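You operate a simulated robot arm through the tools that you are given. There is no shell and no other tool. Be economical: measure what you need, move in short steps, check, and stop when the job is done.

The job below is to be done with a simulated two-armed robot. You get a single attempt, and the scene is never put back.

TASK
Pick up the beaker with the largest size on its label from the bench in front of the hot plates with one hand, pass it to the other hand and put it on the corner end of the long bench. Set down upright: beaker.

Only the result counts: the job must be done as asked and must still hold three seconds after the hand-in. Knocking over, shifting, dropping, spilling or breaking anything else fails it.

THE ROBOT
Two 7-joint arms with two-finger grippers on one trunk, on a base that drives. Base frame: it is fixed to the floor where the robot stands at the start and does not move with it; the origin is under the middle of the robot, x ahead of it, y to its left, z up; the surface under the hand at the start is at about z = 0.8. Readings come in m, degrees, newtons and seconds.
The left shoulder is at the start at [0.099, 0.216, 1.091], the right one opposite. With the tool pointing down near the work surface each hand reaches from about 0.34 to 0.84 m from the robot's upright axis, wherever it stands, measured 20 degrees to its own side. Places, roughly: corner end of the long bench [0.7, 0.9, 0.8]. Payload 3.18 kg a hand.
The TCP of each hand is the grasp point between the finger pads, 0.03 m short of the fingertips. In the tool frame z runs along the fingers and y along their closing line. Largest opening 0.144 m; the body of the gripper starts 0.103 m behind the TCP.
Orientation is told as [roll, pitch, yaw] about the base's x, y, z axes, in that order, counted from this pose: with the fingers straight down and closing along the base's y, the tool's x points along the base's -x, its y along +y and its z along -z.

THE INTERFACE
- The arms move only by the tool play_rows. It takes "left_moves", "right_moves" or both (then of equal length, played together; a hand with none holds still); each is a list of rows, each a list of 3 entries, a list of its own where there are three numbers: the closure in counts, from 0 (fully open) to 255 (shut), then the shift along the tool's x, y, z in m, then the turn, a rotation vector about the tool's x, y, z in degrees. In form: [[gripper, [dx, dy, dz], [ax, ay, az]], ...]. A call has 1 to 20 rows; each row is the pose to reach, as a shift and turn from the pose commanded when the call began, along the tool's axes at that moment. Rows are played at 5 a second. More than 0.05 m and 8.6 degrees between two rows, or a gripper value outside its range, and nothing of the call is played. A pose out of reach is approached as far as the arm can. The call stops where the force on the tool passes 40 N (or 10 N more than at its start, if that is more) or the arm is blocked; 0.2 s more then pass. The fingers move at their own pace and stop on an object; they squeeze with about 32 N. The grip force told is the motor's: it shows also when the fingers shut on nothing. Time passes only in rows, and 0.2 s behind the last, so rows that repeat a pose let the fingers close. The reply holds the time, the measured pose of the TCP, the force on the tool along the base axes, the opening and the grip force, in the units named above and with some noise, with the torque about the TCP (base axes, N m) and any sound that the robot's microphone picked up.
- Cameras (640 x 400 px; columns grow to the right, rows downward): "scene" is now at [0.2061, 0.0319, 1.2869]; the picture's right is [0.35, -0.94, 0.00], its down [-0.53, -0.20, -0.82] and it looks along [0.77, 0.29, -0.57] (base axes); focal length 218 px, centre (320, 200). "left" rides on the left gripper at [0.076, -0.016, -0.143] in its tool frame; the picture's right is [0.21, 0.98, 0.00], its down [-0.84, 0.18, -0.51] and it looks along [-0.50, 0.11, 0.86] (tool axes); focal length 218 px, centre (320, 200). "right" rides on the right gripper at [0.076, 0.016, -0.143] in its tool frame; the picture's right is [-0.21, 0.98, 0.00], its down [-0.84, -0.18, -0.51] and it looks along [-0.50, -0.11, 0.86] (tool axes); focal length 218 px, centre (320, 200). There is no depth. A picture from a camera that has moved, and an enlarged one, comes with that camera's place and axes in the base frame and with its lens. The place of the scene camera against the robot may be out by one fixed shift of up to 0.012 m in any direction.
- camera(camera): a new picture of that camera. No time passes.
- raise_lower(by): slides the trunk up (or, below 0, down) by that many m; the arms and the scene camera ride with it, the base frame stays. It gives what a move gives, with no picture.
- drive_base(legs): drives the robot by 1 to 6 legs, each [ahead, left, turn to the left] in m, m and degrees, along the robot's own axes; the way and the turn of a leg run together, so that a leg with both is an arc; at most 1.5 m and 180 degrees a leg. The arms and the cameras ride along, it lands a little off, and it stops where it bumps. It gives what a move gives.
- head_to(pan, tilt): turns the head with the scene camera to pan (to the left, within 80 degrees either way) and tilt (down, from -29 to 69), counted from straight ahead of the robot. It gives what a move gives.
- inspect(camera, box): a new picture of the part [left, top, right, bottom] of that camera's present view, enlarged. No time passes.
- finish_job(): hands the job in; it is judged then, once.

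Go step by step. Nothing tells you exact positions but the pictures and the camera data: compare them with the known pose of the tool, close in by small moves and look again before you grip or let go. The budget is 120 turns and 100 pictures, counting those below and the enlarged ones. Unless the task says otherwise, let go and move clear before handing in, and close with one line.

The tools are called after "Emit:" by a JSON object that holds its "api" and its "payload". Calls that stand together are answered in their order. play_rows: Moves the arms, as the interface text tells. Its arguments: {"type":"object","properties":{"left_moves":{"type":"array","items":{"type":"array"}},"right_moves":{"type":"array","items":{"type":"array"}}},"required":[]} The other tools are called the same way: raise_lower (by) slides the trunk up or down; drive_base (legs) drives the base; head_to (pan, tilt) turns the head that bears the scene camera; camera (camera) takes a picture; inspect (camera, box) takes an enlarged picture of a part of a camera's view; finish_job () hands the job in.

At the start:

```text
time: 0.0
left_tcp_pos: [0.4552, 0.5237, 1.0277]
left_orientation: [0.0, -0.1, 0.0]
left_contact_force: [-0.2, -0.3, 0.1]
left_moment: [-0.03, -0.01, 0.01]
left_opening: 0.144
left_grasp_force: 0.1
right_tcp_pos: [0.4175, 0.0246, 1.131]
right_orientation: [0.0, 0.1, 0.0]
right_contact_force: [0.0, -0.1, -0.1]
right_moment: [0.01, -0.01, -0.01]
right_opening: 0.1439
right_grasp_force: 0.0
trunk travel left (down, up): [-0.175, 0.194]
robot x, y, heading: [-0.0002, -0.0015, -0.0]
head pan, tilt: [20.4, 34.7]
```

scene: 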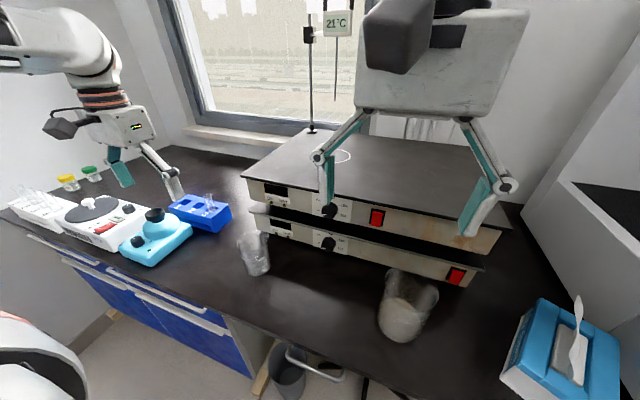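
right: 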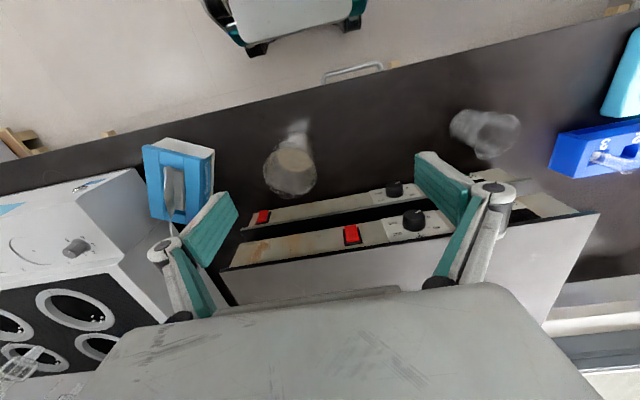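
left: 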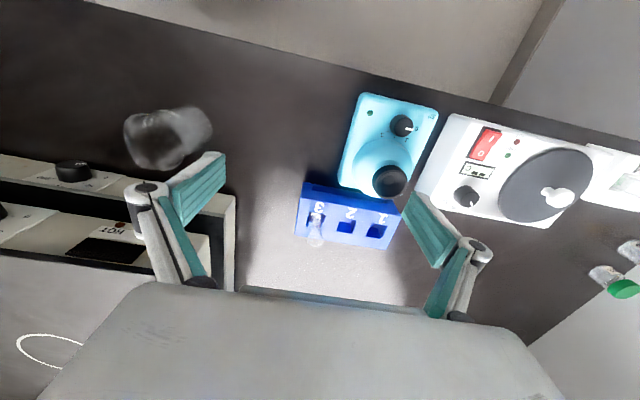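

I see two glass vessels in front of the hot plates: one near [0.46, -0.05] that looks larger and partly filled, and one near [0.49, 0.32]. I'll zoom in to read the labels.

Emit:
{"api": "inspect", "payload": {"camera": "scene", "box": [360, 250, 456, 360]}}

Emit:
{"api": "inspect", "payload": {"camera": "scene", "box": [220, 220, 300, 290]}}

Emit:
{"api": "inspect", "payload": {"camera": "right", "box": [240, 90, 560, 210]}}

Emit:
{"api": "head_to", "payload": {"pan": 50, "tilt": 40}}

Emit:
{"api": "camera", "payload": {"camera": "scene"}}

```text
3.64 times, centred on (408, 305) of scene
camera zoom: at [0.2061, 0.0319, 1.2869], right [0.35, -0.94, 0.0], down [-0.53, -0.2, -0.82], along [0.77, 0.29, -0.57], focal length 792 px, centre (0, -182)
```

zoom: 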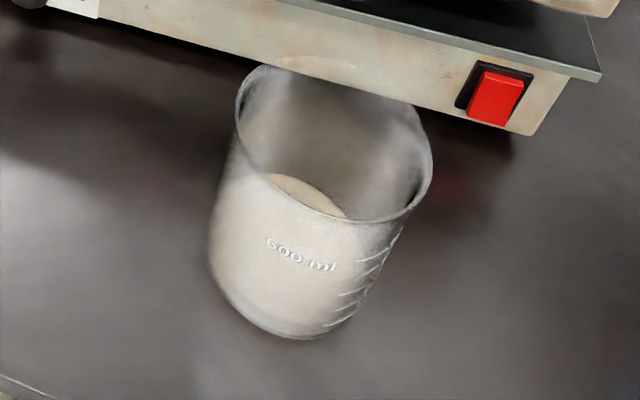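

```text
5.71 times, centred on (260, 255) of scene
camera zoom: at [0.2061, 0.0319, 1.2869], right [0.35, -0.94, 0.0], down [-0.53, -0.2, -0.82], along [0.77, 0.29, -0.57], focal length 1245 px, centre (663, -114)
```

zoom: 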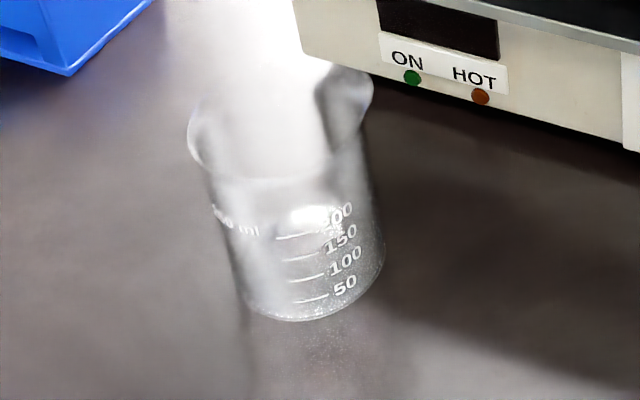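

```text
2.00 times, centred on (400, 150) of right
camera zoom: at [0.3425, 0.0409, 1.2745], right [0.21, 0.98, 0.0], down [0.84, -0.18, 0.51], along [0.49, -0.11, -0.86], focal length 436 px, centre (160, 300)
```

zoom: 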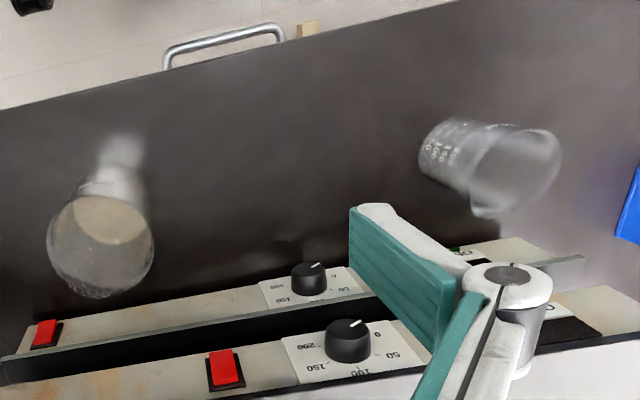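

```text
time: 0.9
left_tcp_pos: [0.4552, 0.524, 1.0279]
left_orientation: [-0.1, 0.0, -0.1]
left_contact_force: [-0.8, 0.0, -0.3]
left_moment: [0.0, 0.04, 0.01]
left_opening: 0.1439
left_grasp_force: 0.1
right_tcp_pos: [0.4188, 0.0243, 1.1308]
right_orientation: [0.0, 0.0, -0.1]
right_contact_force: [-0.8, 0.4, 0.1]
right_moment: [0.0, -0.02, 0.0]
right_opening: 0.144
right_grasp_force: 0.0
trunk travel left (down, up): [-0.175, 0.194]
robot x, y, heading: [-0.0006, -0.0023, 0.1]
head pan, tilt: [50.0, 40.0]
```

```text
93 pictures are left
camera scene: at [0.1781, 0.0662, 1.2789], right [0.77, -0.64, 0.0], down [-0.41, -0.49, -0.77], along [0.49, 0.59, -0.64], focal length 218 px, centre (320, 200)
```

scene: 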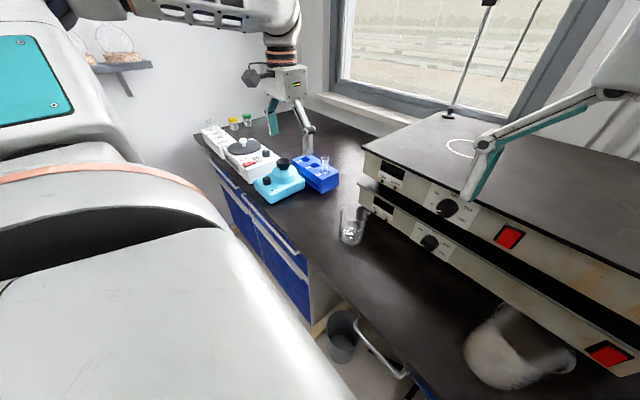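

The target is the 600 ml beaker, at about [0.48, -0.05] with its rim near z 0.925; the other one is 250 ml. My plan is to grip it low with the right hand tilted forward, leaving the rim free for the left hand to take from above. First I back up for room.

Emit:
{"api": "drive_base", "payload": {"legs": [[-0.2, 0, 0]]}}

Emit:
{"api": "head_to", "payload": {"pan": 0, "tilt": 35}}

Emit:
{"api": "play_rows", "payload": {"right_moves": [[0, [0, -0.01, 0], [0, -8, 0]], [0, [0, -0.02, 0], [0, -16, 0]], [0, [0, -0.03, 0], [0, -24, 0]], [0, [0, -0.04, 0], [0, -32, 0]], [0, [0, -0.05, 0], [0, -40, 0]], [0, [0, -0.06, 0], [0, -48, 0]], [0, [0, -0.07, 0], [0, -55, 0]], [0, [0, -0.07, 0], [0, -55, 0]]]}}

Emit:
{"api": "camera", "payload": {"camera": "scene"}}

Emit:
{"api": "camera", "payload": {"camera": "right"}}

```text
time: 2.5
left_tcp_pos: [0.2548, 0.5235, 1.0278]
left_orientation: [0.0, -0.1, 0.0]
left_contact_force: [-0.5, -0.6, 0.3]
left_moment: [0.0, -0.04, 0.03]
left_opening: 0.1439
left_grasp_force: 0.0
right_tcp_pos: [0.2187, 0.0246, 1.1307]
right_orientation: [0.1, 0.0, -0.1]
right_contact_force: [-0.7, -0.5, -0.4]
right_moment: [-0.01, -0.03, -0.01]
right_opening: 0.144
right_grasp_force: 0.0
trunk travel left (down, up): [-0.175, 0.194]
robot x, y, heading: [-0.199, 0.0018, -0.2]
head pan, tilt: [50.0, 40.0]
```

```text
time: 3.7
left_tcp_pos: [0.2563, 0.5241, 1.0271]
left_orientation: [0.0, 0.0, 0.0]
left_contact_force: [0.9, 0.0, 0.0]
left_moment: [-0.01, -0.04, -0.03]
left_opening: 0.1439
left_grasp_force: 0.0
right_tcp_pos: [0.2197, 0.0247, 1.1317]
right_orientation: [0.1, 0.2, 0.1]
right_contact_force: [0.4, -0.1, -0.5]
right_moment: [-0.01, -0.02, 0.01]
right_opening: 0.1442
right_grasp_force: 0.0
trunk travel left (down, up): [-0.175, 0.194]
robot x, y, heading: [-0.1988, 0.0005, -0.4]
head pan, tilt: [0.0, 35.0]
```

```text
time: 5.7
left_tcp_pos: [0.2548, 0.5238, 1.0291]
left_orientation: [0.0, -0.2, 0.0]
left_contact_force: [-0.4, 0.2, 0.5]
left_moment: [0.01, -0.01, 0.05]
left_opening: 0.1439
left_grasp_force: 0.2
right_tcp_pos: [0.2436, -0.0755, 1.1102]
right_orientation: [-3.5, -52.3, -3.4]
right_contact_force: [-0.5, -0.4, -0.1]
right_moment: [0.02, 0.0, -0.01]
right_opening: 0.1442
right_grasp_force: 0.0
trunk travel left (down, up): [-0.175, 0.194]
robot x, y, heading: [-0.1991, 0.0018, 0.2]
head pan, tilt: [0.0, 35.0]
stopped in row 8 (right hand): the arm was blocked; the commanded pose is now the measured one
```

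```text
92 pictures are left
camera scene: at [0.0111, -0.0039, 1.2883], right [-0.06, -1.0, 0.0], down [-0.56, 0.03, -0.83], along [0.82, -0.05, -0.56], focal length 218 px, centre (320, 200)
```

scene: 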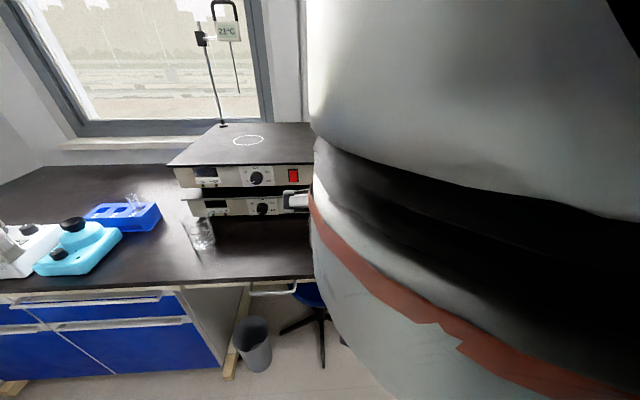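

```text
91 pictures are left
camera right: at [0.0873, -0.0392, 1.1361], right [0.23, 0.96, 0.13], down [0.1, -0.15, 0.98], along [0.97, -0.22, -0.13], focal length 218 px, centre (320, 200)
```

right: 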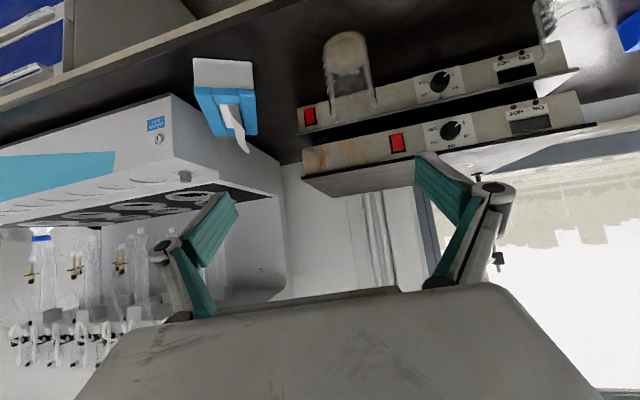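

The right arm is folded up close to the head. I'll move the hand forward and down, where it has more room.

Emit:
{"api": "play_rows", "payload": {"right_moves": [[0, [0.018, 0, 0.045], [0, 0, 0]], [0, [0.036, 0, 0.09], [0, 0, 0]], [0, [0.054, 0, 0.135], [0, 0, 0]], [0, [0.06, 0, 0.15], [0, 0, 0]]]}}

Emit:
{"api": "camera", "payload": {"camera": "scene"}}

Emit:
{"api": "camera", "payload": {"camera": "right"}}

```text
time: 6.7
left_tcp_pos: [0.2565, 0.5247, 1.0267]
left_orientation: [0.0, 0.0, 0.0]
left_contact_force: [-0.2, -0.3, 0.7]
left_moment: [-0.03, 0.0, 0.01]
left_opening: 0.144
left_grasp_force: 0.0
right_tcp_pos: [0.3251, -0.0867, 0.9692]
right_orientation: [-3.3, -52.5, -3.2]
right_contact_force: [0.0, -0.5, -0.7]
right_moment: [-0.03, -0.03, 0.01]
right_opening: 0.1441
right_grasp_force: 0.0
trunk travel left (down, up): [-0.175, 0.194]
robot x, y, heading: [-0.197, 0.0013, -0.2]
head pan, tilt: [0.0, 35.0]
```

```text
90 pictures are left
camera scene: at [0.0118, 0.0011, 1.2866], right [0.0, -1.0, 0.0], down [-0.57, 0.0, -0.82], along [0.82, 0.0, -0.57], focal length 218 px, centre (320, 200)
```

scene: 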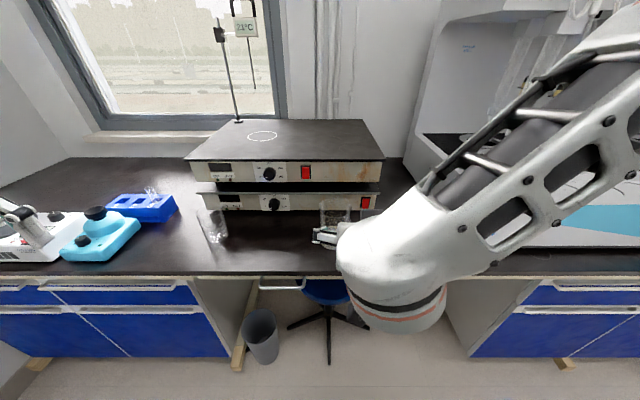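

```text
89 pictures are left
camera right: at [0.1688, -0.0528, 0.9962], right [0.23, 0.97, 0.13], down [0.09, -0.16, 0.98], along [0.97, -0.21, -0.13], focal length 218 px, centre (320, 200)
```

right: 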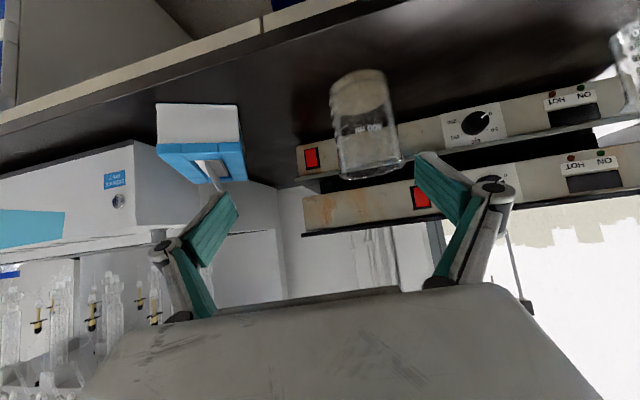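

The arm is comfortable in this pose. I'll zoom in on the beaker to locate it better.

Emit:
{"api": "inspect", "payload": {"camera": "right", "box": [290, 50, 450, 200]}}

Emit:
{"api": "inspect", "payload": {"camera": "scene", "box": [280, 180, 400, 280]}}

```text
2.67 times, centred on (370, 125) of right
camera zoom: at [0.1688, -0.0528, 0.9962], right [0.23, 0.97, 0.13], down [0.09, -0.16, 0.98], along [0.97, -0.21, -0.13], focal length 582 px, centre (187, 400)
```

zoom: 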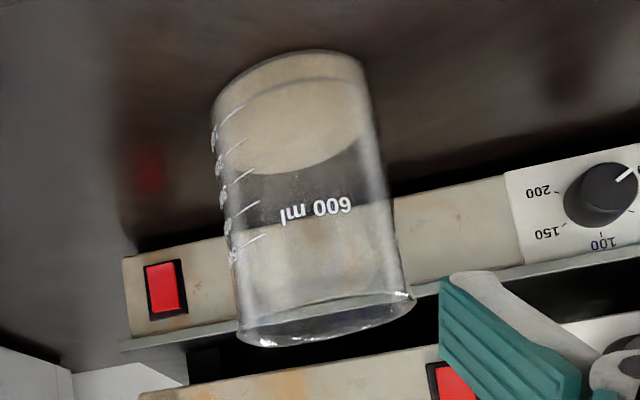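

```text
4.00 times, centred on (340, 230) of scene
camera zoom: at [0.0118, 0.0011, 1.2866], right [0.0, -1.0, 0.0], down [-0.57, 0.0, -0.82], along [0.82, 0.0, -0.57], focal length 871 px, centre (240, 80)
```

zoom: 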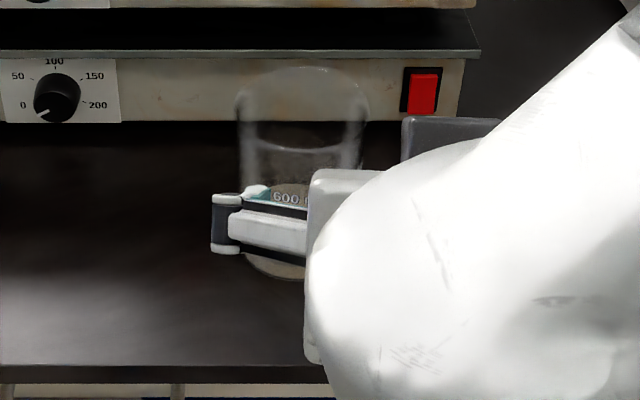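

From the right camera the beaker's axis is at about [0.472, -0.04], rim z 0.927, diameter about 0.09. I'll straighten the tool and line it up on the approach line.

Emit:
{"api": "play_rows", "payload": {"right_moves": [[0, [0.007, 0.023, 0.002], [-2.5, -1.3, -2]], [0, [0.0135, 0.046, 0.0044], [-5.1, -2.7, -4]], [0, [0.0135, 0.046, 0.0044], [-5.1, -2.7, -4]]]}}

Emit:
{"api": "camera", "payload": {"camera": "right"}}

```text
time: 7.5
left_tcp_pos: [0.2564, 0.5244, 1.0277]
left_orientation: [-0.1, 0.1, 0.0]
left_contact_force: [-0.2, -0.6, -0.8]
left_moment: [0.01, 0.01, 0.03]
left_opening: 0.1441
left_grasp_force: 0.0
right_tcp_pos: [0.3254, -0.041, 0.9563]
right_orientation: [-4.1, -55.0, 3.9]
right_contact_force: [-0.1, 0.0, 0.5]
right_moment: [-0.02, -0.02, 0.01]
right_opening: 0.1434
right_grasp_force: 0.0
trunk travel left (down, up): [-0.175, 0.194]
robot x, y, heading: [-0.1996, -0.0005, -0.1]
head pan, tilt: [0.0, 35.0]
```

```text
86 pictures are left
camera right: at [0.1643, -0.0248, 0.975], right [0.11, 0.99, 0.13], down [0.07, -0.14, 0.99], along [0.99, -0.1, -0.08], focal length 218 px, centre (320, 200)
```

right: 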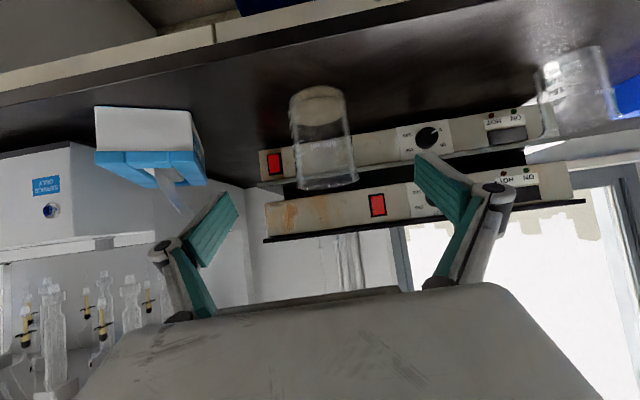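

Lined up, and the estimate repeats at [0.472, -0.040]. I'll advance most of the way and check.

Emit:
{"api": "play_rows", "payload": {"right_moves": [[0, [0.001, 0.001, 0.035], [0, 0, 0]], [0, [0.002, 0.002, 0.07], [0, 0, 0]], [0, [0.003, 0.003, 0.1], [0, 0, 0]], [0, [0.003, 0.003, 0.125], [0, 0, 0]], [0, [0.003, 0.003, 0.125], [0, 0, 0]]]}}

Emit:
{"api": "camera", "payload": {"camera": "right"}}

Emit:
{"api": "camera", "payload": {"camera": "scene"}}

```text
time: 8.7
left_tcp_pos: [0.2561, 0.5241, 1.0273]
left_orientation: [-0.1, 0.0, -0.1]
left_contact_force: [0.3, 0.6, 1.2]
left_moment: [-0.03, -0.01, 0.0]
left_opening: 0.1439
left_grasp_force: 0.1
right_tcp_pos: [0.4259, -0.0385, 0.8806]
right_orientation: [-4.1, -54.9, 4.0]
right_contact_force: [0.2, -0.7, -0.1]
right_moment: [0.0, 0.02, 0.01]
right_opening: 0.1441
right_grasp_force: 0.1
trunk travel left (down, up): [-0.175, 0.194]
robot x, y, heading: [-0.1991, -0.0033, 0.2]
head pan, tilt: [0.0, 35.0]
```

```text
85 pictures are left
camera right: at [0.2651, -0.0231, 0.9013], right [0.11, 0.99, 0.13], down [0.07, -0.14, 0.99], along [0.99, -0.1, -0.08], focal length 218 px, centre (320, 200)
```

right: 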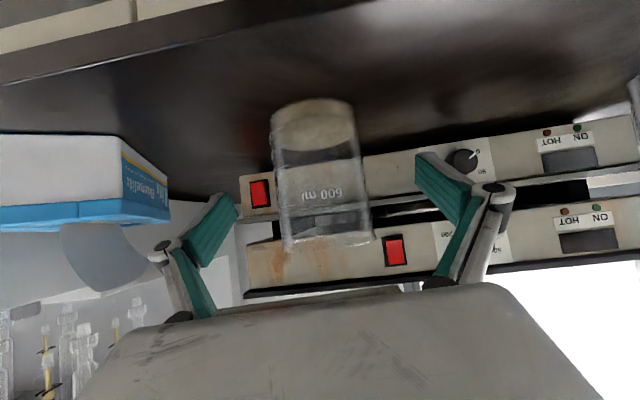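

```text
84 pictures are left
camera scene: at [0.0117, 0.0011, 1.2866], right [0.0, -1.0, 0.0], down [-0.57, 0.0, -0.82], along [0.82, 0.0, -0.57], focal length 218 px, centre (320, 200)
```

scene: 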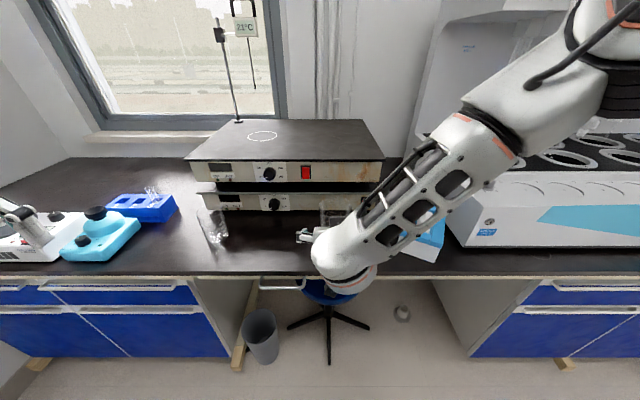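

The beaker sits between the fingers with space on both sides. I'll finish the advance, then close.

Emit:
{"api": "play_rows", "payload": {"right_moves": [[0, [0.001, 0, 0.03], [0, 0, 0]], [0, [0.002, 0, 0.058], [0, 0, 0]], [0, [0.002, 0, 0.058], [0, 0, 0]]]}}

Emit:
{"api": "camera", "payload": {"camera": "right"}}

```text
time: 9.5
left_tcp_pos: [0.2551, 0.5244, 1.0272]
left_orientation: [0.1, 0.0, 0.1]
left_contact_force: [-0.7, -1.2, -0.1]
left_moment: [0.01, 0.0, -0.02]
left_opening: 0.144
left_grasp_force: 0.1
right_tcp_pos: [0.4724, -0.0417, 0.8456]
right_orientation: [-3.9, -55.0, 3.9]
right_contact_force: [0.0, 0.4, -0.2]
right_moment: [0.0, 0.02, 0.01]
right_opening: 0.144
right_grasp_force: 0.1
trunk travel left (down, up): [-0.175, 0.194]
robot x, y, heading: [-0.1987, 0.0009, 0.2]
head pan, tilt: [0.0, 35.0]
```

```text
83 pictures are left
camera right: at [0.3115, -0.0248, 0.8664], right [0.11, 0.99, 0.13], down [0.07, -0.14, 0.99], along [0.99, -0.1, -0.08], focal length 218 px, centre (320, 200)
```

right: 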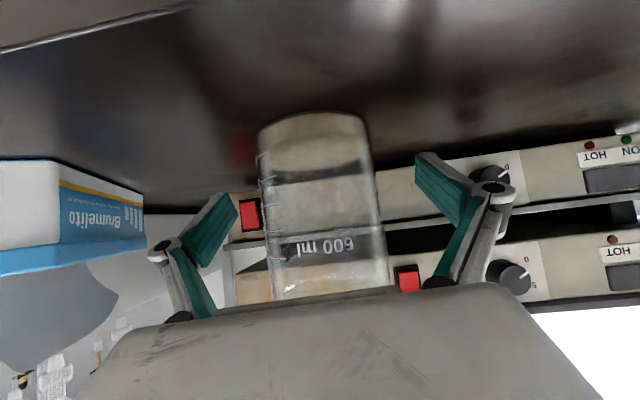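

The TCP projects onto the beaker's axis, so the grip is centred. Closing now.

Emit:
{"api": "play_rows", "payload": {"right_moves": [[80, [0, 0, 0], [0, 0, 0]], [160, [0, 0, 0], [0, 0, 0]], [255, [0, 0, 0], [0, 0, 0]], [255, [0, 0, 0], [0, 0, 0]], [255, [0, 0, 0], [0, 0, 0]]]}}

```text
time: 10.7
left_tcp_pos: [0.2558, 0.5241, 1.027]
left_orientation: [0.0, 0.0, 0.1]
left_contact_force: [0.2, -0.1, 0.4]
left_moment: [0.02, 0.05, 0.03]
left_opening: 0.1438
left_grasp_force: 0.0
right_tcp_pos: [0.4725, -0.0404, 0.8472]
right_orientation: [-3.8, -54.9, 3.9]
right_contact_force: [0.7, 0.2, 0.3]
right_moment: [0.16, 0.01, -0.02]
right_opening: 0.0879
right_grasp_force: 32.6
trunk travel left (down, up): [-0.175, 0.194]
robot x, y, heading: [-0.198, 0.0015, -0.2]
head pan, tilt: [0.0, 35.0]
```

I have it: opening 0.088, grip 32 N. Lifting straight up.

Emit:
{"api": "play_rows", "payload": {"right_moves": [[255, [-0.0164, -0.0008, -0.0114], [0, 0, 0]], [255, [-0.0328, -0.0016, -0.0228], [0, 0, 0]], [255, [-0.0492, -0.0024, -0.0342], [0, 0, 0]], [255, [-0.0656, -0.0032, -0.0456], [0, 0, 0]], [255, [-0.082, -0.004, -0.057], [0, 0, 0]], [255, [-0.098, -0.005, -0.069], [0, 0, 0]], [255, [-0.098, -0.005, -0.069], [0, 0, 0]]]}}

Emit:
{"api": "camera", "payload": {"camera": "right"}}

Emit:
{"api": "camera", "payload": {"camera": "scene"}}

```text
time: 12.3
left_tcp_pos: [0.2564, 0.5247, 1.0274]
left_orientation: [0.1, 0.1, 0.0]
left_contact_force: [0.3, 0.5, 0.2]
left_moment: [0.0, -0.02, -0.01]
left_opening: 0.1439
left_grasp_force: 0.2
right_tcp_pos: [0.4727, -0.0423, 0.9668]
right_orientation: [-3.8, -54.7, 4.0]
right_contact_force: [-0.2, 0.2, -2.2]
right_moment: [-0.01, 0.05, 0.0]
right_opening: 0.088
right_grasp_force: 31.7
trunk travel left (down, up): [-0.175, 0.194]
robot x, y, heading: [-0.1996, 0.0017, -0.3]
head pan, tilt: [0.0, 35.0]
```

```text
82 pictures are left
camera right: at [0.3115, -0.0256, 0.986], right [0.11, 0.99, 0.13], down [0.07, -0.14, 0.99], along [0.99, -0.1, -0.09], focal length 218 px, centre (320, 200)
```

right: 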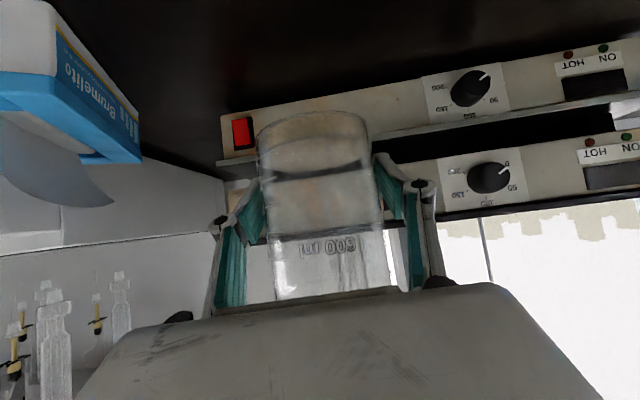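

```text
81 pictures are left
camera scene: at [0.0128, 0.0011, 1.2862], right [0.0, -1.0, 0.0], down [-0.57, 0.0, -0.82], along [0.82, 0.0, -0.57], focal length 218 px, centre (320, 200)
```

scene: 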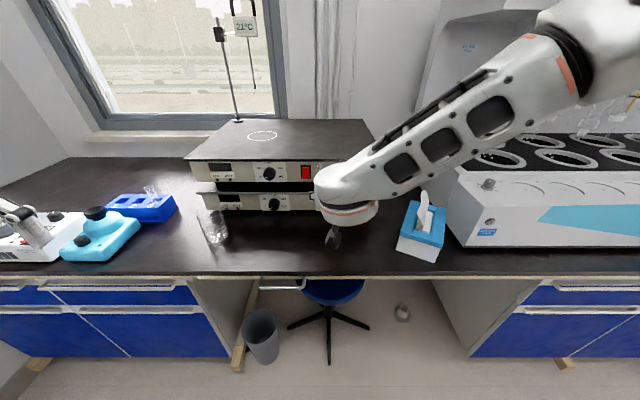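

The beaker is held upright and looks light. I'll nudge it toward the middle and bring the left hand over at a safe height, stopping short of it.

Emit:
{"api": "play_rows", "payload": {"right_moves": [[255, [-0.0008, 0.02, 0], [0, 0, 0]], [255, [-0.0015, 0.04, -0.0005], [0, 0, 0]], [255, [-0.0015, 0.04, -0.0005], [0, 0, 0]], [255, [-0.0015, 0.04, -0.0005], [0, 0, 0]], [255, [-0.0015, 0.04, -0.0005], [0, 0, 0]], [255, [-0.0015, 0.04, -0.0005], [0, 0, 0]], [255, [-0.0015, 0.04, -0.0005], [0, 0, 0]], [255, [-0.0015, 0.04, -0.0005], [0, 0, 0]], [255, [-0.0015, 0.04, -0.0005], [0, 0, 0]], [255, [-0.0015, 0.04, -0.0005], [0, 0, 0]], [255, [-0.0015, 0.04, -0.0005], [0, 0, 0]], [255, [-0.0015, 0.04, -0.0005], [0, 0, 0]]], "left_moves": [[0, [0, 0, -0.045], [0, 0, 0]], [0, [0, 0, -0.09], [0, 0, 0]], [0, [-0.02, -0.03, -0.113], [0, 0, 0]], [0, [-0.043, -0.07, -0.113], [0, 0, 0]], [0, [-0.066, -0.11, -0.113], [0, 0, 0]], [0, [-0.089, -0.15, -0.113], [0, 0, 0]], [0, [-0.112, -0.19, -0.113], [0, 0, 0]], [0, [-0.135, -0.23, -0.113], [0, 0, 0]], [0, [-0.158, -0.27, -0.113], [0, 0, 0]], [0, [-0.181, -0.31, -0.113], [0, 0, 0]], [0, [-0.204, -0.345, -0.113], [0, 0, 0]], [0, [-0.204, -0.345, -0.113], [0, 0, 0]]]}}

Emit:
{"api": "camera", "payload": {"camera": "left"}}

Emit:
{"api": "camera", "payload": {"camera": "scene"}}

Emit:
{"api": "camera", "payload": {"camera": "right"}}

```text
time: 14.9
left_tcp_pos: [0.4176, 0.2487, 1.1096]
left_orientation: [-0.3, -0.2, 0.1]
left_contact_force: [0.3, 0.5, -0.5]
left_moment: [-0.04, -0.01, -0.02]
left_opening: 0.1442
left_grasp_force: 0.1
left hand out of reach, approached as far as the arm can: row 2, 3, 4, 5, 6, 7, 8, 9, 10, 11, 12
right_tcp_pos: [0.4721, -0.0002, 0.965]
right_orientation: [-4.0, -54.9, 4.1]
right_contact_force: [-0.5, 0.1, -2.6]
right_moment: [0.0, 0.0, -0.02]
right_opening: 0.0875
right_grasp_force: 31.9
trunk travel left (down, up): [-0.175, 0.194]
robot x, y, heading: [-0.2043, -0.0016, 0.2]
head pan, tilt: [0.0, 35.0]
```

```text
80 pictures are left
camera left: at [0.3404, 0.2344, 1.2529], right [-0.21, 0.98, 0.0], down [0.84, 0.18, 0.51], along [0.5, 0.1, -0.86], focal length 218 px, centre (320, 200)
```

left: 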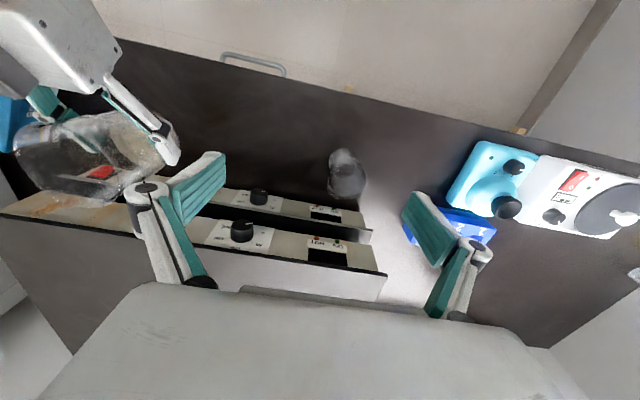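

```text
79 pictures are left
camera scene: at [0.0125, 0.002, 1.2863], right [0.0, -1.0, 0.0], down [-0.57, 0.0, -0.82], along [0.82, 0.0, -0.57], focal length 218 px, centre (320, 200)
```

scene: 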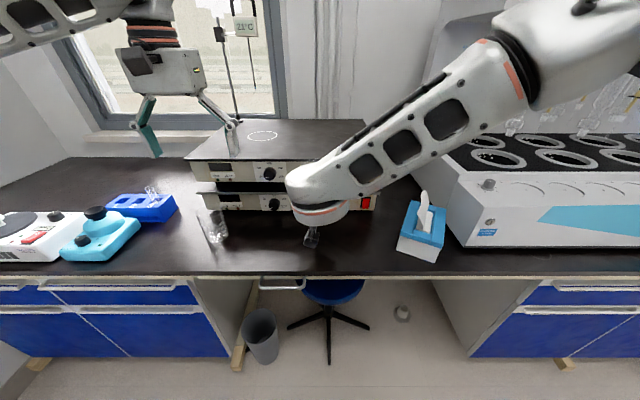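

```text
78 pictures are left
camera right: at [0.3115, 0.0156, 0.9861], right [0.11, 0.99, 0.13], down [0.07, -0.14, 0.99], along [0.99, -0.1, -0.08], focal length 218 px, centre (320, 200)
```

right: 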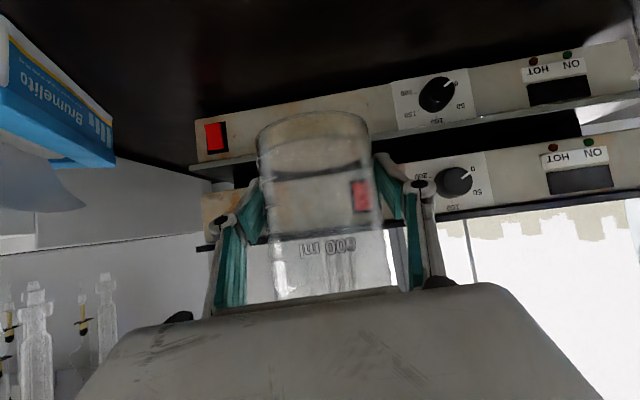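

The left arm tops out at z ≈ 1.11 here. I'll lower the beaker about 6 cm, still clear of the bench, and bring the left hand down a little.

Emit:
{"api": "play_rows", "payload": {"right_moves": [[255, [0.0164, 0.0008, 0.0114], [0, 0, 0]], [255, [0.0328, 0.0016, 0.0228], [0, 0, 0]], [255, [0.049, 0.0025, 0.034], [0, 0, 0]], [255, [0.049, 0.0025, 0.034], [0, 0, 0]]], "left_moves": [[0, [0, 0, 0.02], [0, 0, 0]], [0, [0, 0, 0.04], [0, 0, 0]], [0, [0, 0, 0.06], [0, 0, 0]], [0, [0, 0, 0.06], [0, 0, 0]]]}}

```text
time: 15.9
left_tcp_pos: [0.4182, 0.2487, 1.0513]
left_orientation: [0.1, 0.0, 0.0]
left_contact_force: [-0.4, -0.2, 0.0]
left_moment: [0.02, -0.04, -0.02]
left_opening: 0.144
left_grasp_force: 0.0
right_tcp_pos: [0.4742, -0.002, 0.9097]
right_orientation: [-3.3, -55.0, 3.0]
right_contact_force: [-0.3, 0.3, -2.8]
right_moment: [-0.02, 0.0, 0.02]
right_opening: 0.088
right_grasp_force: 31.9
trunk travel left (down, up): [-0.175, 0.194]
robot x, y, heading: [-0.1973, 0.0017, -0.2]
head pan, tilt: [0.0, 35.0]
```

Emit:
{"api": "play_rows", "payload": {"left_moves": [[0, [-0.0135, -0.04, -0.001], [0, 0, 0]], [0, [-0.027, -0.08, -0.002], [0, 0, 0]], [0, [-0.04, -0.12, -0.003], [0, 0, 0]], [0, [-0.054, -0.155, -0.004], [0, 0, 0]], [0, [-0.054, -0.155, -0.004], [0, 0, 0]]]}}

Emit:
{"api": "camera", "payload": {"camera": "left"}}

Emit:
{"api": "camera", "payload": {"camera": "scene"}}

```text
time: 17.1
left_tcp_pos: [0.4031, 0.2046, 1.0268]
left_orientation: [0.1, 0.0, 0.0]
left_contact_force: [0.3, 0.4, 0.0]
left_moment: [0.03, -0.03, 0.0]
left_opening: 0.1441
left_grasp_force: 0.0
left hand out of reach, approached as far as the arm can: row 1, 2, 3, 4, 5
right_tcp_pos: [0.4742, -0.0044, 0.905]
right_orientation: [-3.5, -54.8, 3.2]
right_contact_force: [1.2, -0.6, -3.2]
right_moment: [0.02, 0.04, 0.0]
right_opening: 0.0878
right_grasp_force: 31.9
trunk travel left (down, up): [-0.175, 0.194]
robot x, y, heading: [-0.1998, 0.0035, -0.0]
head pan, tilt: [0.0, 35.0]
```

```text
77 pictures are left
camera left: at [0.3254, 0.1886, 1.169], right [-0.21, 0.98, 0.0], down [0.84, 0.18, 0.51], along [0.5, 0.11, -0.86], focal length 218 px, centre (320, 200)
```

left: 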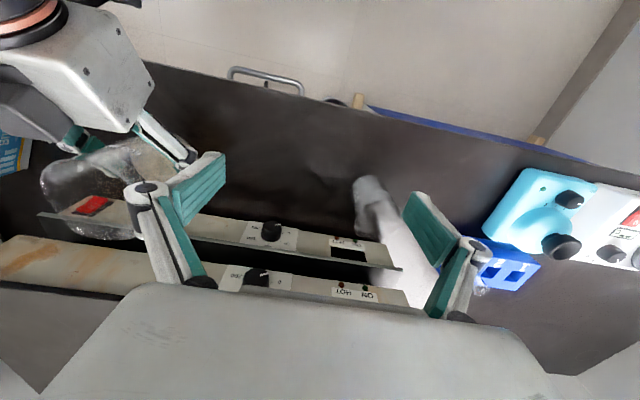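

```text
76 pictures are left
camera scene: at [0.013, 0.0004, 1.2862], right [0.0, -1.0, 0.0], down [-0.57, 0.0, -0.82], along [0.82, 0.0, -0.57], focal length 218 px, centre (320, 200)
```

scene: 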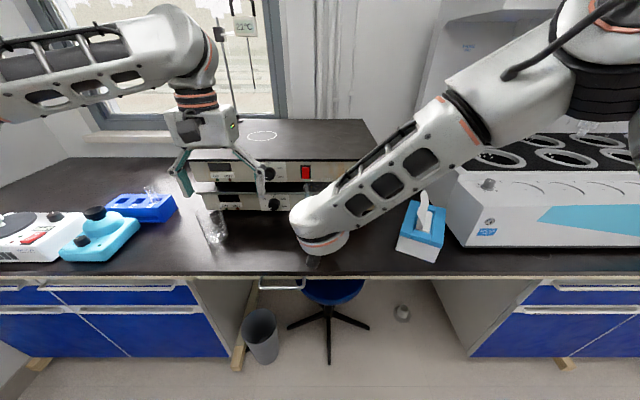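

The left arm hits a limit when held this high relative to its shoulder. Raising the trunk lets both hands work lower on the arms.

Emit:
{"api": "raise_lower", "payload": {"by": 0.17}}

Emit:
{"api": "play_rows", "payload": {"right_moves": [[255, [0.0246, 0.0012, 0.0171], [0, 0, 0]], [255, [0.0492, 0.0024, 0.0342], [0, 0, 0]], [255, [0.0738, 0.0036, 0.0513], [0, 0, 0]], [255, [0.0984, 0.005, 0.0684], [0, 0, 0]], [255, [0.123, 0.006, 0.0855], [0, 0, 0]], [255, [0.123, 0.006, 0.0855], [0, 0, 0]]], "left_moves": [[0, [0, 0, 0.02], [0, 0, 0]], [0, [0, 0, 0.04], [0, 0, 0]], [0, [0, 0, 0.06], [0, 0, 0]], [0, [0, 0, 0.08], [0, 0, 0]], [0, [0, 0, 0.11], [0, 0, 0]], [0, [0, 0, 0.11], [0, 0, 0]]]}}

```text
time: 19.0
left_tcp_pos: [0.358, 0.2047, 1.3174]
left_orientation: [-0.1, -13.1, 0.1]
left_contact_force: [0.1, 0.4, -0.5]
left_moment: [-0.03, 0.02, -0.02]
left_opening: 0.144
left_grasp_force: 0.1
right_tcp_pos: [0.4715, -0.0003, 1.0745]
right_orientation: [-3.9, -54.9, 3.9]
right_contact_force: [-0.1, 0.0, -2.6]
right_moment: [-0.01, 0.01, -0.02]
right_opening: 0.0877
right_grasp_force: 32.0
trunk travel left (down, up): [-0.345, 0.024]
robot x, y, heading: [-0.1992, 0.0017, -0.1]
head pan, tilt: [0.0, 35.0]
```

```text
time: 20.4
left_tcp_pos: [0.3829, 0.2041, 1.2124]
left_orientation: [-0.1, -13.2, 0.1]
left_contact_force: [0.3, -0.6, 0.1]
left_moment: [-0.02, -0.02, -0.03]
left_opening: 0.1439
left_grasp_force: 0.0
right_tcp_pos: [0.4696, -0.0005, 0.9262]
right_orientation: [-3.9, -55.1, 4.0]
right_contact_force: [0.1, 0.0, -2.1]
right_moment: [-0.02, -0.02, 0.01]
right_opening: 0.0881
right_grasp_force: 32.1
trunk travel left (down, up): [-0.345, 0.024]
robot x, y, heading: [-0.2043, -0.0016, 0.1]
head pan, tilt: [0.0, 35.0]
```

Emit:
{"api": "play_rows", "payload": {"left_moves": [[0, [0.001, 0, 0.03], [0, 4.4, 0]], [0, [0.003, 0, 0.06], [0, 8.8, 0]], [0, [0.0044, 0, 0.0935], [0, 13.2, 0]], [0, [0.0044, 0, 0.0935], [0, 13.2, 0]]]}}

Emit:
{"api": "camera", "payload": {"camera": "scene"}}

```text
time: 21.4
left_tcp_pos: [0.3825, 0.2207, 1.1196]
left_orientation: [-0.2, -0.1, 0.1]
left_contact_force: [0.1, -0.4, -0.9]
left_moment: [0.02, 0.01, 0.02]
left_opening: 0.144
left_grasp_force: 0.0
left hand out of reach, approached as far as the arm can: row 2, 3, 4
right_tcp_pos: [0.4707, 0.0, 0.9261]
right_orientation: [-4.0, -54.9, 3.8]
right_contact_force: [0.1, -0.4, -2.1]
right_moment: [-0.02, 0.0, -0.02]
right_opening: 0.0876
right_grasp_force: 31.4
trunk travel left (down, up): [-0.345, 0.024]
robot x, y, heading: [-0.2013, -0.0027, -0.1]
head pan, tilt: [0.0, 35.0]
```

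```text
75 pictures are left
camera scene: at [-0.0663, 0.0008, 1.4623], right [0.0, -1.0, 0.0], down [-0.57, 0.0, -0.82], along [0.82, 0.0, -0.57], focal length 218 px, centre (320, 200)
```

scene: 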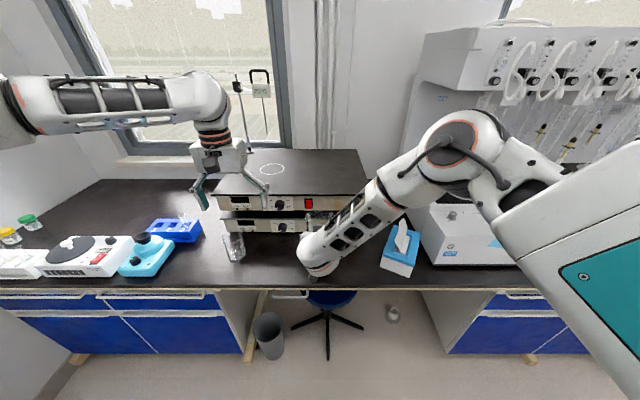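

The left hand can't reach that far out, so I'll bring the meeting point closer to the robot and to its left. The right hand will turn 20° left to suit, and the left hand steps aside first.

Emit:
{"api": "play_rows", "payload": {"left_moves": [[0, [0.01, 0.04, 0], [0, 0, 0]], [0, [0.02, 0.08, 0], [0, 0, 0]], [0, [0.02, 0.08, 0], [0, 0, 0]]]}}

Emit:
{"api": "play_rows", "payload": {"right_moves": [[255, [0.01, 0.02, -0.0213], [-2.7, -0.1, -1.9]], [255, [0.02, 0.04, -0.0426], [-5.5, -0.3, -3.8]], [255, [0.03, 0.06, -0.0639], [-8.2, -0.4, -5.7]], [255, [0.039, 0.08, -0.085], [-10.9, -0.5, -7.6]], [255, [0.049, 0.1, -0.106], [-13.7, -0.7, -9.5]], [255, [0.059, 0.12, -0.1277], [-16.4, -0.8, -11.4]], [255, [0.059, 0.12, -0.1277], [-16.4, -0.8, -11.4]]]}}

Emit:
{"api": "camera", "payload": {"camera": "scene"}}

Emit:
{"api": "camera", "payload": {"camera": "left"}}

```text
time: 22.2
left_tcp_pos: [0.3629, 0.299, 1.1205]
left_orientation: [-0.1, 0.0, 0.1]
left_contact_force: [-0.2, -0.5, 0.2]
left_moment: [0.04, -0.01, 0.03]
left_opening: 0.144
left_grasp_force: 0.0
right_tcp_pos: [0.4712, 0.0004, 0.9252]
right_orientation: [-3.8, -54.8, 3.9]
right_contact_force: [-0.3, -0.2, -1.8]
right_moment: [-0.03, 0.03, 0.02]
right_opening: 0.0879
right_grasp_force: 31.4
trunk travel left (down, up): [-0.345, 0.024]
robot x, y, heading: [-0.2021, -0.0023, 0.3]
head pan, tilt: [0.0, 35.0]
```

```text
time: 24.0
left_tcp_pos: [0.3635, 0.2993, 1.1195]
left_orientation: [-0.1, -0.1, 0.1]
left_contact_force: [-1.2, -0.7, -0.4]
left_moment: [-0.01, 0.0, -0.02]
left_opening: 0.1441
left_grasp_force: 0.0
right_tcp_pos: [0.3523, 0.0796, 0.93]
right_orientation: [-2.0, -53.0, 17.5]
right_contact_force: [-0.2, 0.6, -3.6]
right_moment: [0.02, -0.02, 0.02]
right_opening: 0.0877
right_grasp_force: 31.9
trunk travel left (down, up): [-0.345, 0.024]
robot x, y, heading: [-0.2003, 0.0021, 0.2]
head pan, tilt: [0.0, 35.0]
stopped in row 7 (right hand): the arm was blocked; the commanded pose is now the measured one
```

```text
74 pictures are left
camera scene: at [-0.0657, 0.0006, 1.4622], right [0.0, -1.0, 0.0], down [-0.57, 0.0, -0.82], along [0.82, 0.0, -0.57], focal length 218 px, centre (320, 200)
```

scene: 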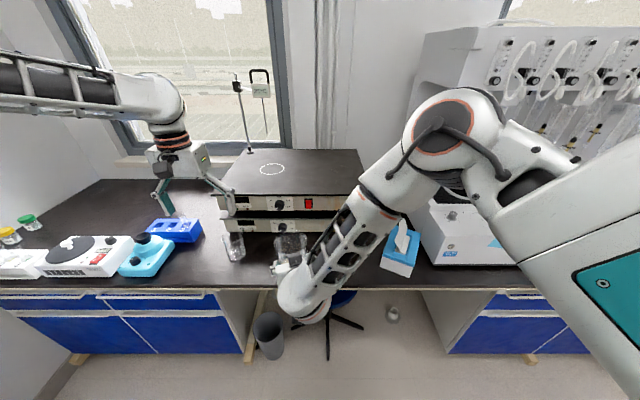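

```text
73 pictures are left
camera left: at [0.2865, 0.2832, 1.2628], right [-0.21, 0.98, 0.0], down [0.84, 0.18, 0.51], along [0.5, 0.11, -0.86], focal length 218 px, centre (320, 200)
```

left: 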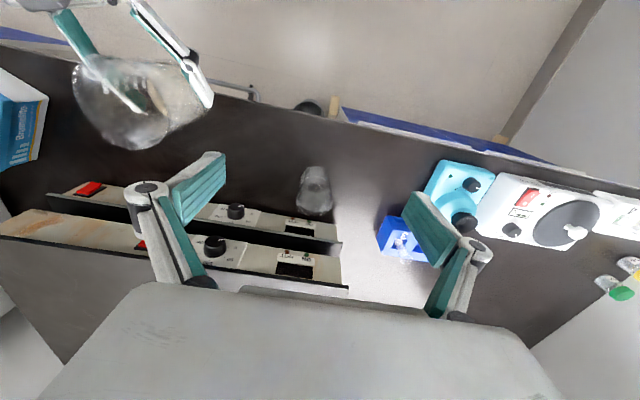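

The right hand stopped with the beaker at [0.352, 0.08], still level. I'll see whether the left hand can get there from this height.

Emit:
{"api": "play_rows", "payload": {"left_moves": [[0, [0.005, -0.04, 0.005], [0, 0, 0]], [0, [0.008, -0.08, 0.015], [0, 0, 0]], [0, [0.011, -0.12, 0.02], [0, 0, 0]], [0, [0.011, -0.15, 0.02], [0, 0, 0]], [0, [0.011, -0.15, 0.02], [0, 0, 0]]]}}

Emit:
{"api": "camera", "payload": {"camera": "scene"}}

Emit:
{"api": "camera", "payload": {"camera": "left"}}

```text
time: 25.2
left_tcp_pos: [0.3314, 0.1803, 1.1042]
left_orientation: [-0.2, 0.0, 0.1]
left_contact_force: [0.0, -0.1, -0.4]
left_moment: [0.03, -0.02, -0.03]
left_opening: 0.1439
left_grasp_force: 0.1
left hand out of reach, approached as far as the arm can: row 3, 4, 5
right_tcp_pos: [0.3517, 0.0794, 0.9318]
right_orientation: [-1.9, -53.1, 17.4]
right_contact_force: [-0.6, 0.2, -2.7]
right_moment: [-0.01, 0.04, 0.02]
right_opening: 0.0876
right_grasp_force: 32.2
trunk travel left (down, up): [-0.345, 0.024]
robot x, y, heading: [-0.1995, -0.0008, 0.2]
head pan, tilt: [0.0, 35.0]
```

```text
72 pictures are left
camera scene: at [-0.0657, 0.0011, 1.4622], right [0.0, -1.0, 0.0], down [-0.57, 0.0, -0.82], along [0.82, 0.0, -0.57], focal length 218 px, centre (320, 200)
```

scene: 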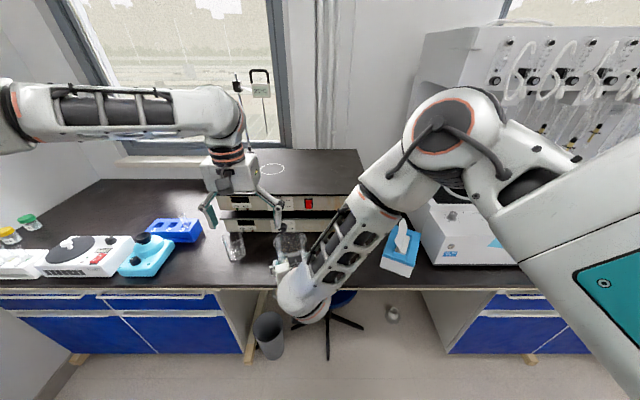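

```text
71 pictures are left
camera left: at [0.255, 0.1653, 1.2476], right [-0.21, 0.98, 0.0], down [0.84, 0.18, 0.51], along [0.5, 0.1, -0.86], focal length 218 px, centre (320, 200)
```

left: 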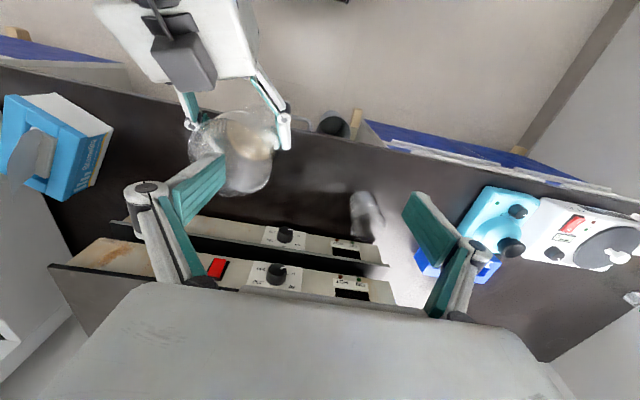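

The left hand stalls moving inward, probably on a wrist limit. I'll test whether turning it clockwise frees it, staying above the rim.

Emit:
{"api": "play_rows", "payload": {"left_moves": [[0, [0, 0.02, 0], [0, 0, 8]], [0, [0, 0.03, 0], [0, 0, 16]], [0, [0, 0.03, 0], [0, 0, 24]], [0, [0, 0.03, 0], [0, 0, 30]], [0, [0, 0.0, 0], [0, 0, 30]], [0, [-0.01, -0.03, 0], [0, 0, 30]], [0, [-0.02, -0.05, 0], [0, 0, 30]], [0, [-0.02, -0.05, 0], [0, 0, 30]]]}}

```text
time: 27.0
left_tcp_pos: [0.3246, 0.1777, 1.108]
left_orientation: [-0.3, -0.2, -30.0]
left_contact_force: [0.0, 0.4, 0.5]
left_moment: [-0.04, -0.03, -0.02]
left_opening: 0.1443
left_grasp_force: 0.1
left hand out of reach, approached as far as the arm can: row 6, 7, 8
right_tcp_pos: [0.3533, 0.0812, 0.9335]
right_orientation: [-2.0, -53.2, 17.4]
right_contact_force: [0.1, 0.4, -2.9]
right_moment: [-0.01, 0.02, -0.04]
right_opening: 0.0878
right_grasp_force: 31.9
trunk travel left (down, up): [-0.345, 0.024]
robot x, y, heading: [-0.201, 0.0033, -0.3]
head pan, tilt: [0.0, 35.0]
```

Turning the left tool doesn't help, so it's a positional limit. Instead I'll back the left hand off and have the right hand reach across to the left with its fingers pointing more leftward, in line with its forearm.

Emit:
{"api": "play_rows", "payload": {"left_moves": [[0, [0.015, 0.035, 0], [0, 0, -8]], [0, [0.03, 0.07, 0], [0, 0, -16]], [0, [0.045, 0.105, 0], [0, 0, -24]], [0, [0.058, 0.14, 0], [0, 0, -30]], [0, [0.058, 0.14, 0], [0, 0, -30]]]}}

Emit:
{"api": "play_rows", "payload": {"right_moves": [[255, [-0.009, 0.01, 0.009], [-4.8, -0.1, -3.6]], [255, [-0.018, 0.021, 0.018], [-9.6, -0.2, -7.2]], [255, [-0.027, 0.032, 0.028], [-14.4, -0.4, -10.8]], [255, [-0.036, 0.042, 0.037], [-19.2, -0.5, -14.4]], [255, [-0.045, 0.053, 0.046], [-24, -0.6, -18]], [255, [-0.045, 0.053, 0.046], [-24, -0.6, -18]]]}}

Emit:
{"api": "camera", "payload": {"camera": "scene"}}

```text
time: 28.2
left_tcp_pos: [0.3451, 0.3272, 1.1069]
left_orientation: [-0.1, 0.0, 0.1]
left_contact_force: [0.7, 0.6, 0.3]
left_moment: [0.01, 0.01, 0.01]
left_opening: 0.1443
left_grasp_force: 0.0
right_tcp_pos: [0.352, 0.0812, 0.9329]
right_orientation: [-1.7, -53.2, 17.3]
right_contact_force: [-0.6, -0.2, -2.7]
right_moment: [0.0, 0.02, 0.04]
right_opening: 0.0879
right_grasp_force: 32.4
trunk travel left (down, up): [-0.345, 0.024]
robot x, y, heading: [-0.1983, -0.0009, 0.0]
head pan, tilt: [0.0, 35.0]
```

```text
time: 29.3
left_tcp_pos: [0.345, 0.3265, 1.1065]
left_orientation: [-0.1, 0.0, 0.0]
left_contact_force: [0.8, 0.2, -0.3]
left_moment: [-0.03, -0.03, 0.0]
left_opening: 0.1439
left_grasp_force: 0.2
right_tcp_pos: [0.362, 0.1906, 1.0041]
right_orientation: [4.4, -53.3, 38.5]
right_contact_force: [0.4, -0.1, -3.2]
right_moment: [-0.04, 0.05, -0.04]
right_opening: 0.0875
right_grasp_force: 32.1
right hand out of reach, approached as far as the arm can: row 2, 3, 4, 5
trunk travel left (down, up): [-0.345, 0.024]
robot x, y, heading: [-0.1971, 0.0007, -0.1]
head pan, tilt: [0.0, 35.0]
stopped in row 5 (right hand): the force on the tool passed its limit at 52 N (the readings are from after the stop); the commanded pose is now the measured one
```

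```text
70 pictures are left
camera scene: at [-0.0664, 0.0014, 1.4623], right [0.0, -1.0, 0.0], down [-0.57, 0.0, -0.82], along [0.82, 0.0, -0.57], focal length 218 px, centre (320, 200)
```

scene: 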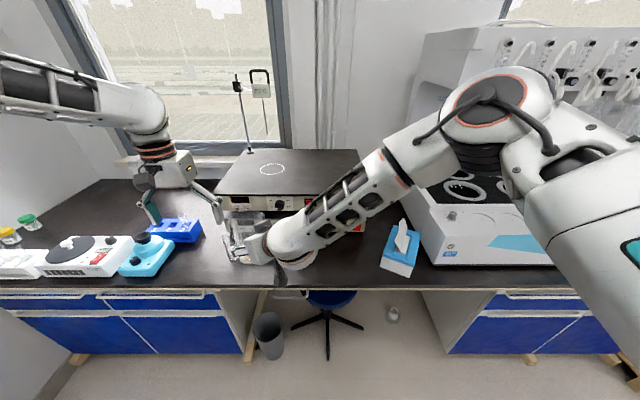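

The right arm swung over to a new elbow pose, overshot, and touched something, giving a brief force spike. I'll check the beaker and the surroundings.

Emit:
{"api": "camera", "payload": {"camera": "left"}}

Emit:
{"api": "camera", "payload": {"camera": "right"}}

Emit:
{"api": "inspect", "payload": {"camera": "scene", "box": [130, 160, 310, 280]}}

```text
69 pictures are left
camera left: at [0.267, 0.3106, 1.2499], right [-0.21, 0.98, 0.0], down [0.84, 0.18, 0.51], along [0.5, 0.11, -0.86], focal length 218 px, centre (320, 200)
```

left: 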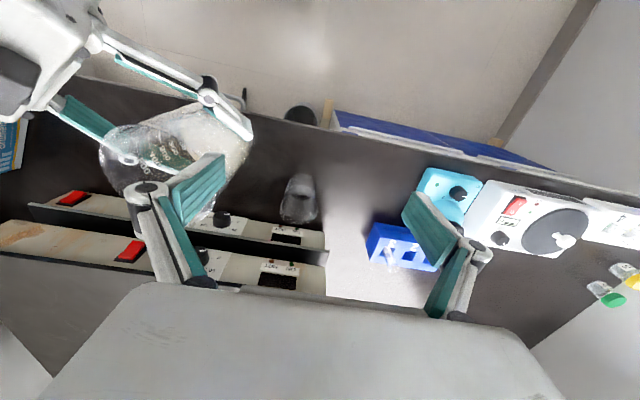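

```text
68 pictures are left
camera right: at [0.2335, 0.0949, 1.0305], right [-0.56, 0.8, 0.21], down [0.22, -0.1, 0.97], along [0.8, 0.59, -0.12], focal length 218 px, centre (320, 200)
```

right: 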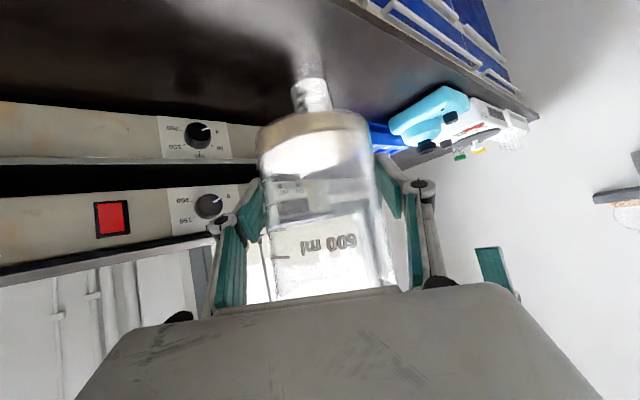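

```text
3.33 times, centred on (220, 220) of scene
camera zoom: at [-0.0664, 0.0014, 1.4623], right [0.0, -1.0, 0.0], down [-0.57, 0.0, -0.82], along [0.82, 0.0, -0.57], focal length 726 px, centre (653, 133)
```

zoom: 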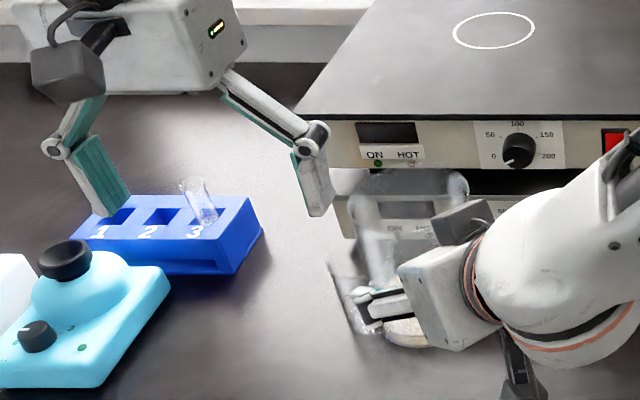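

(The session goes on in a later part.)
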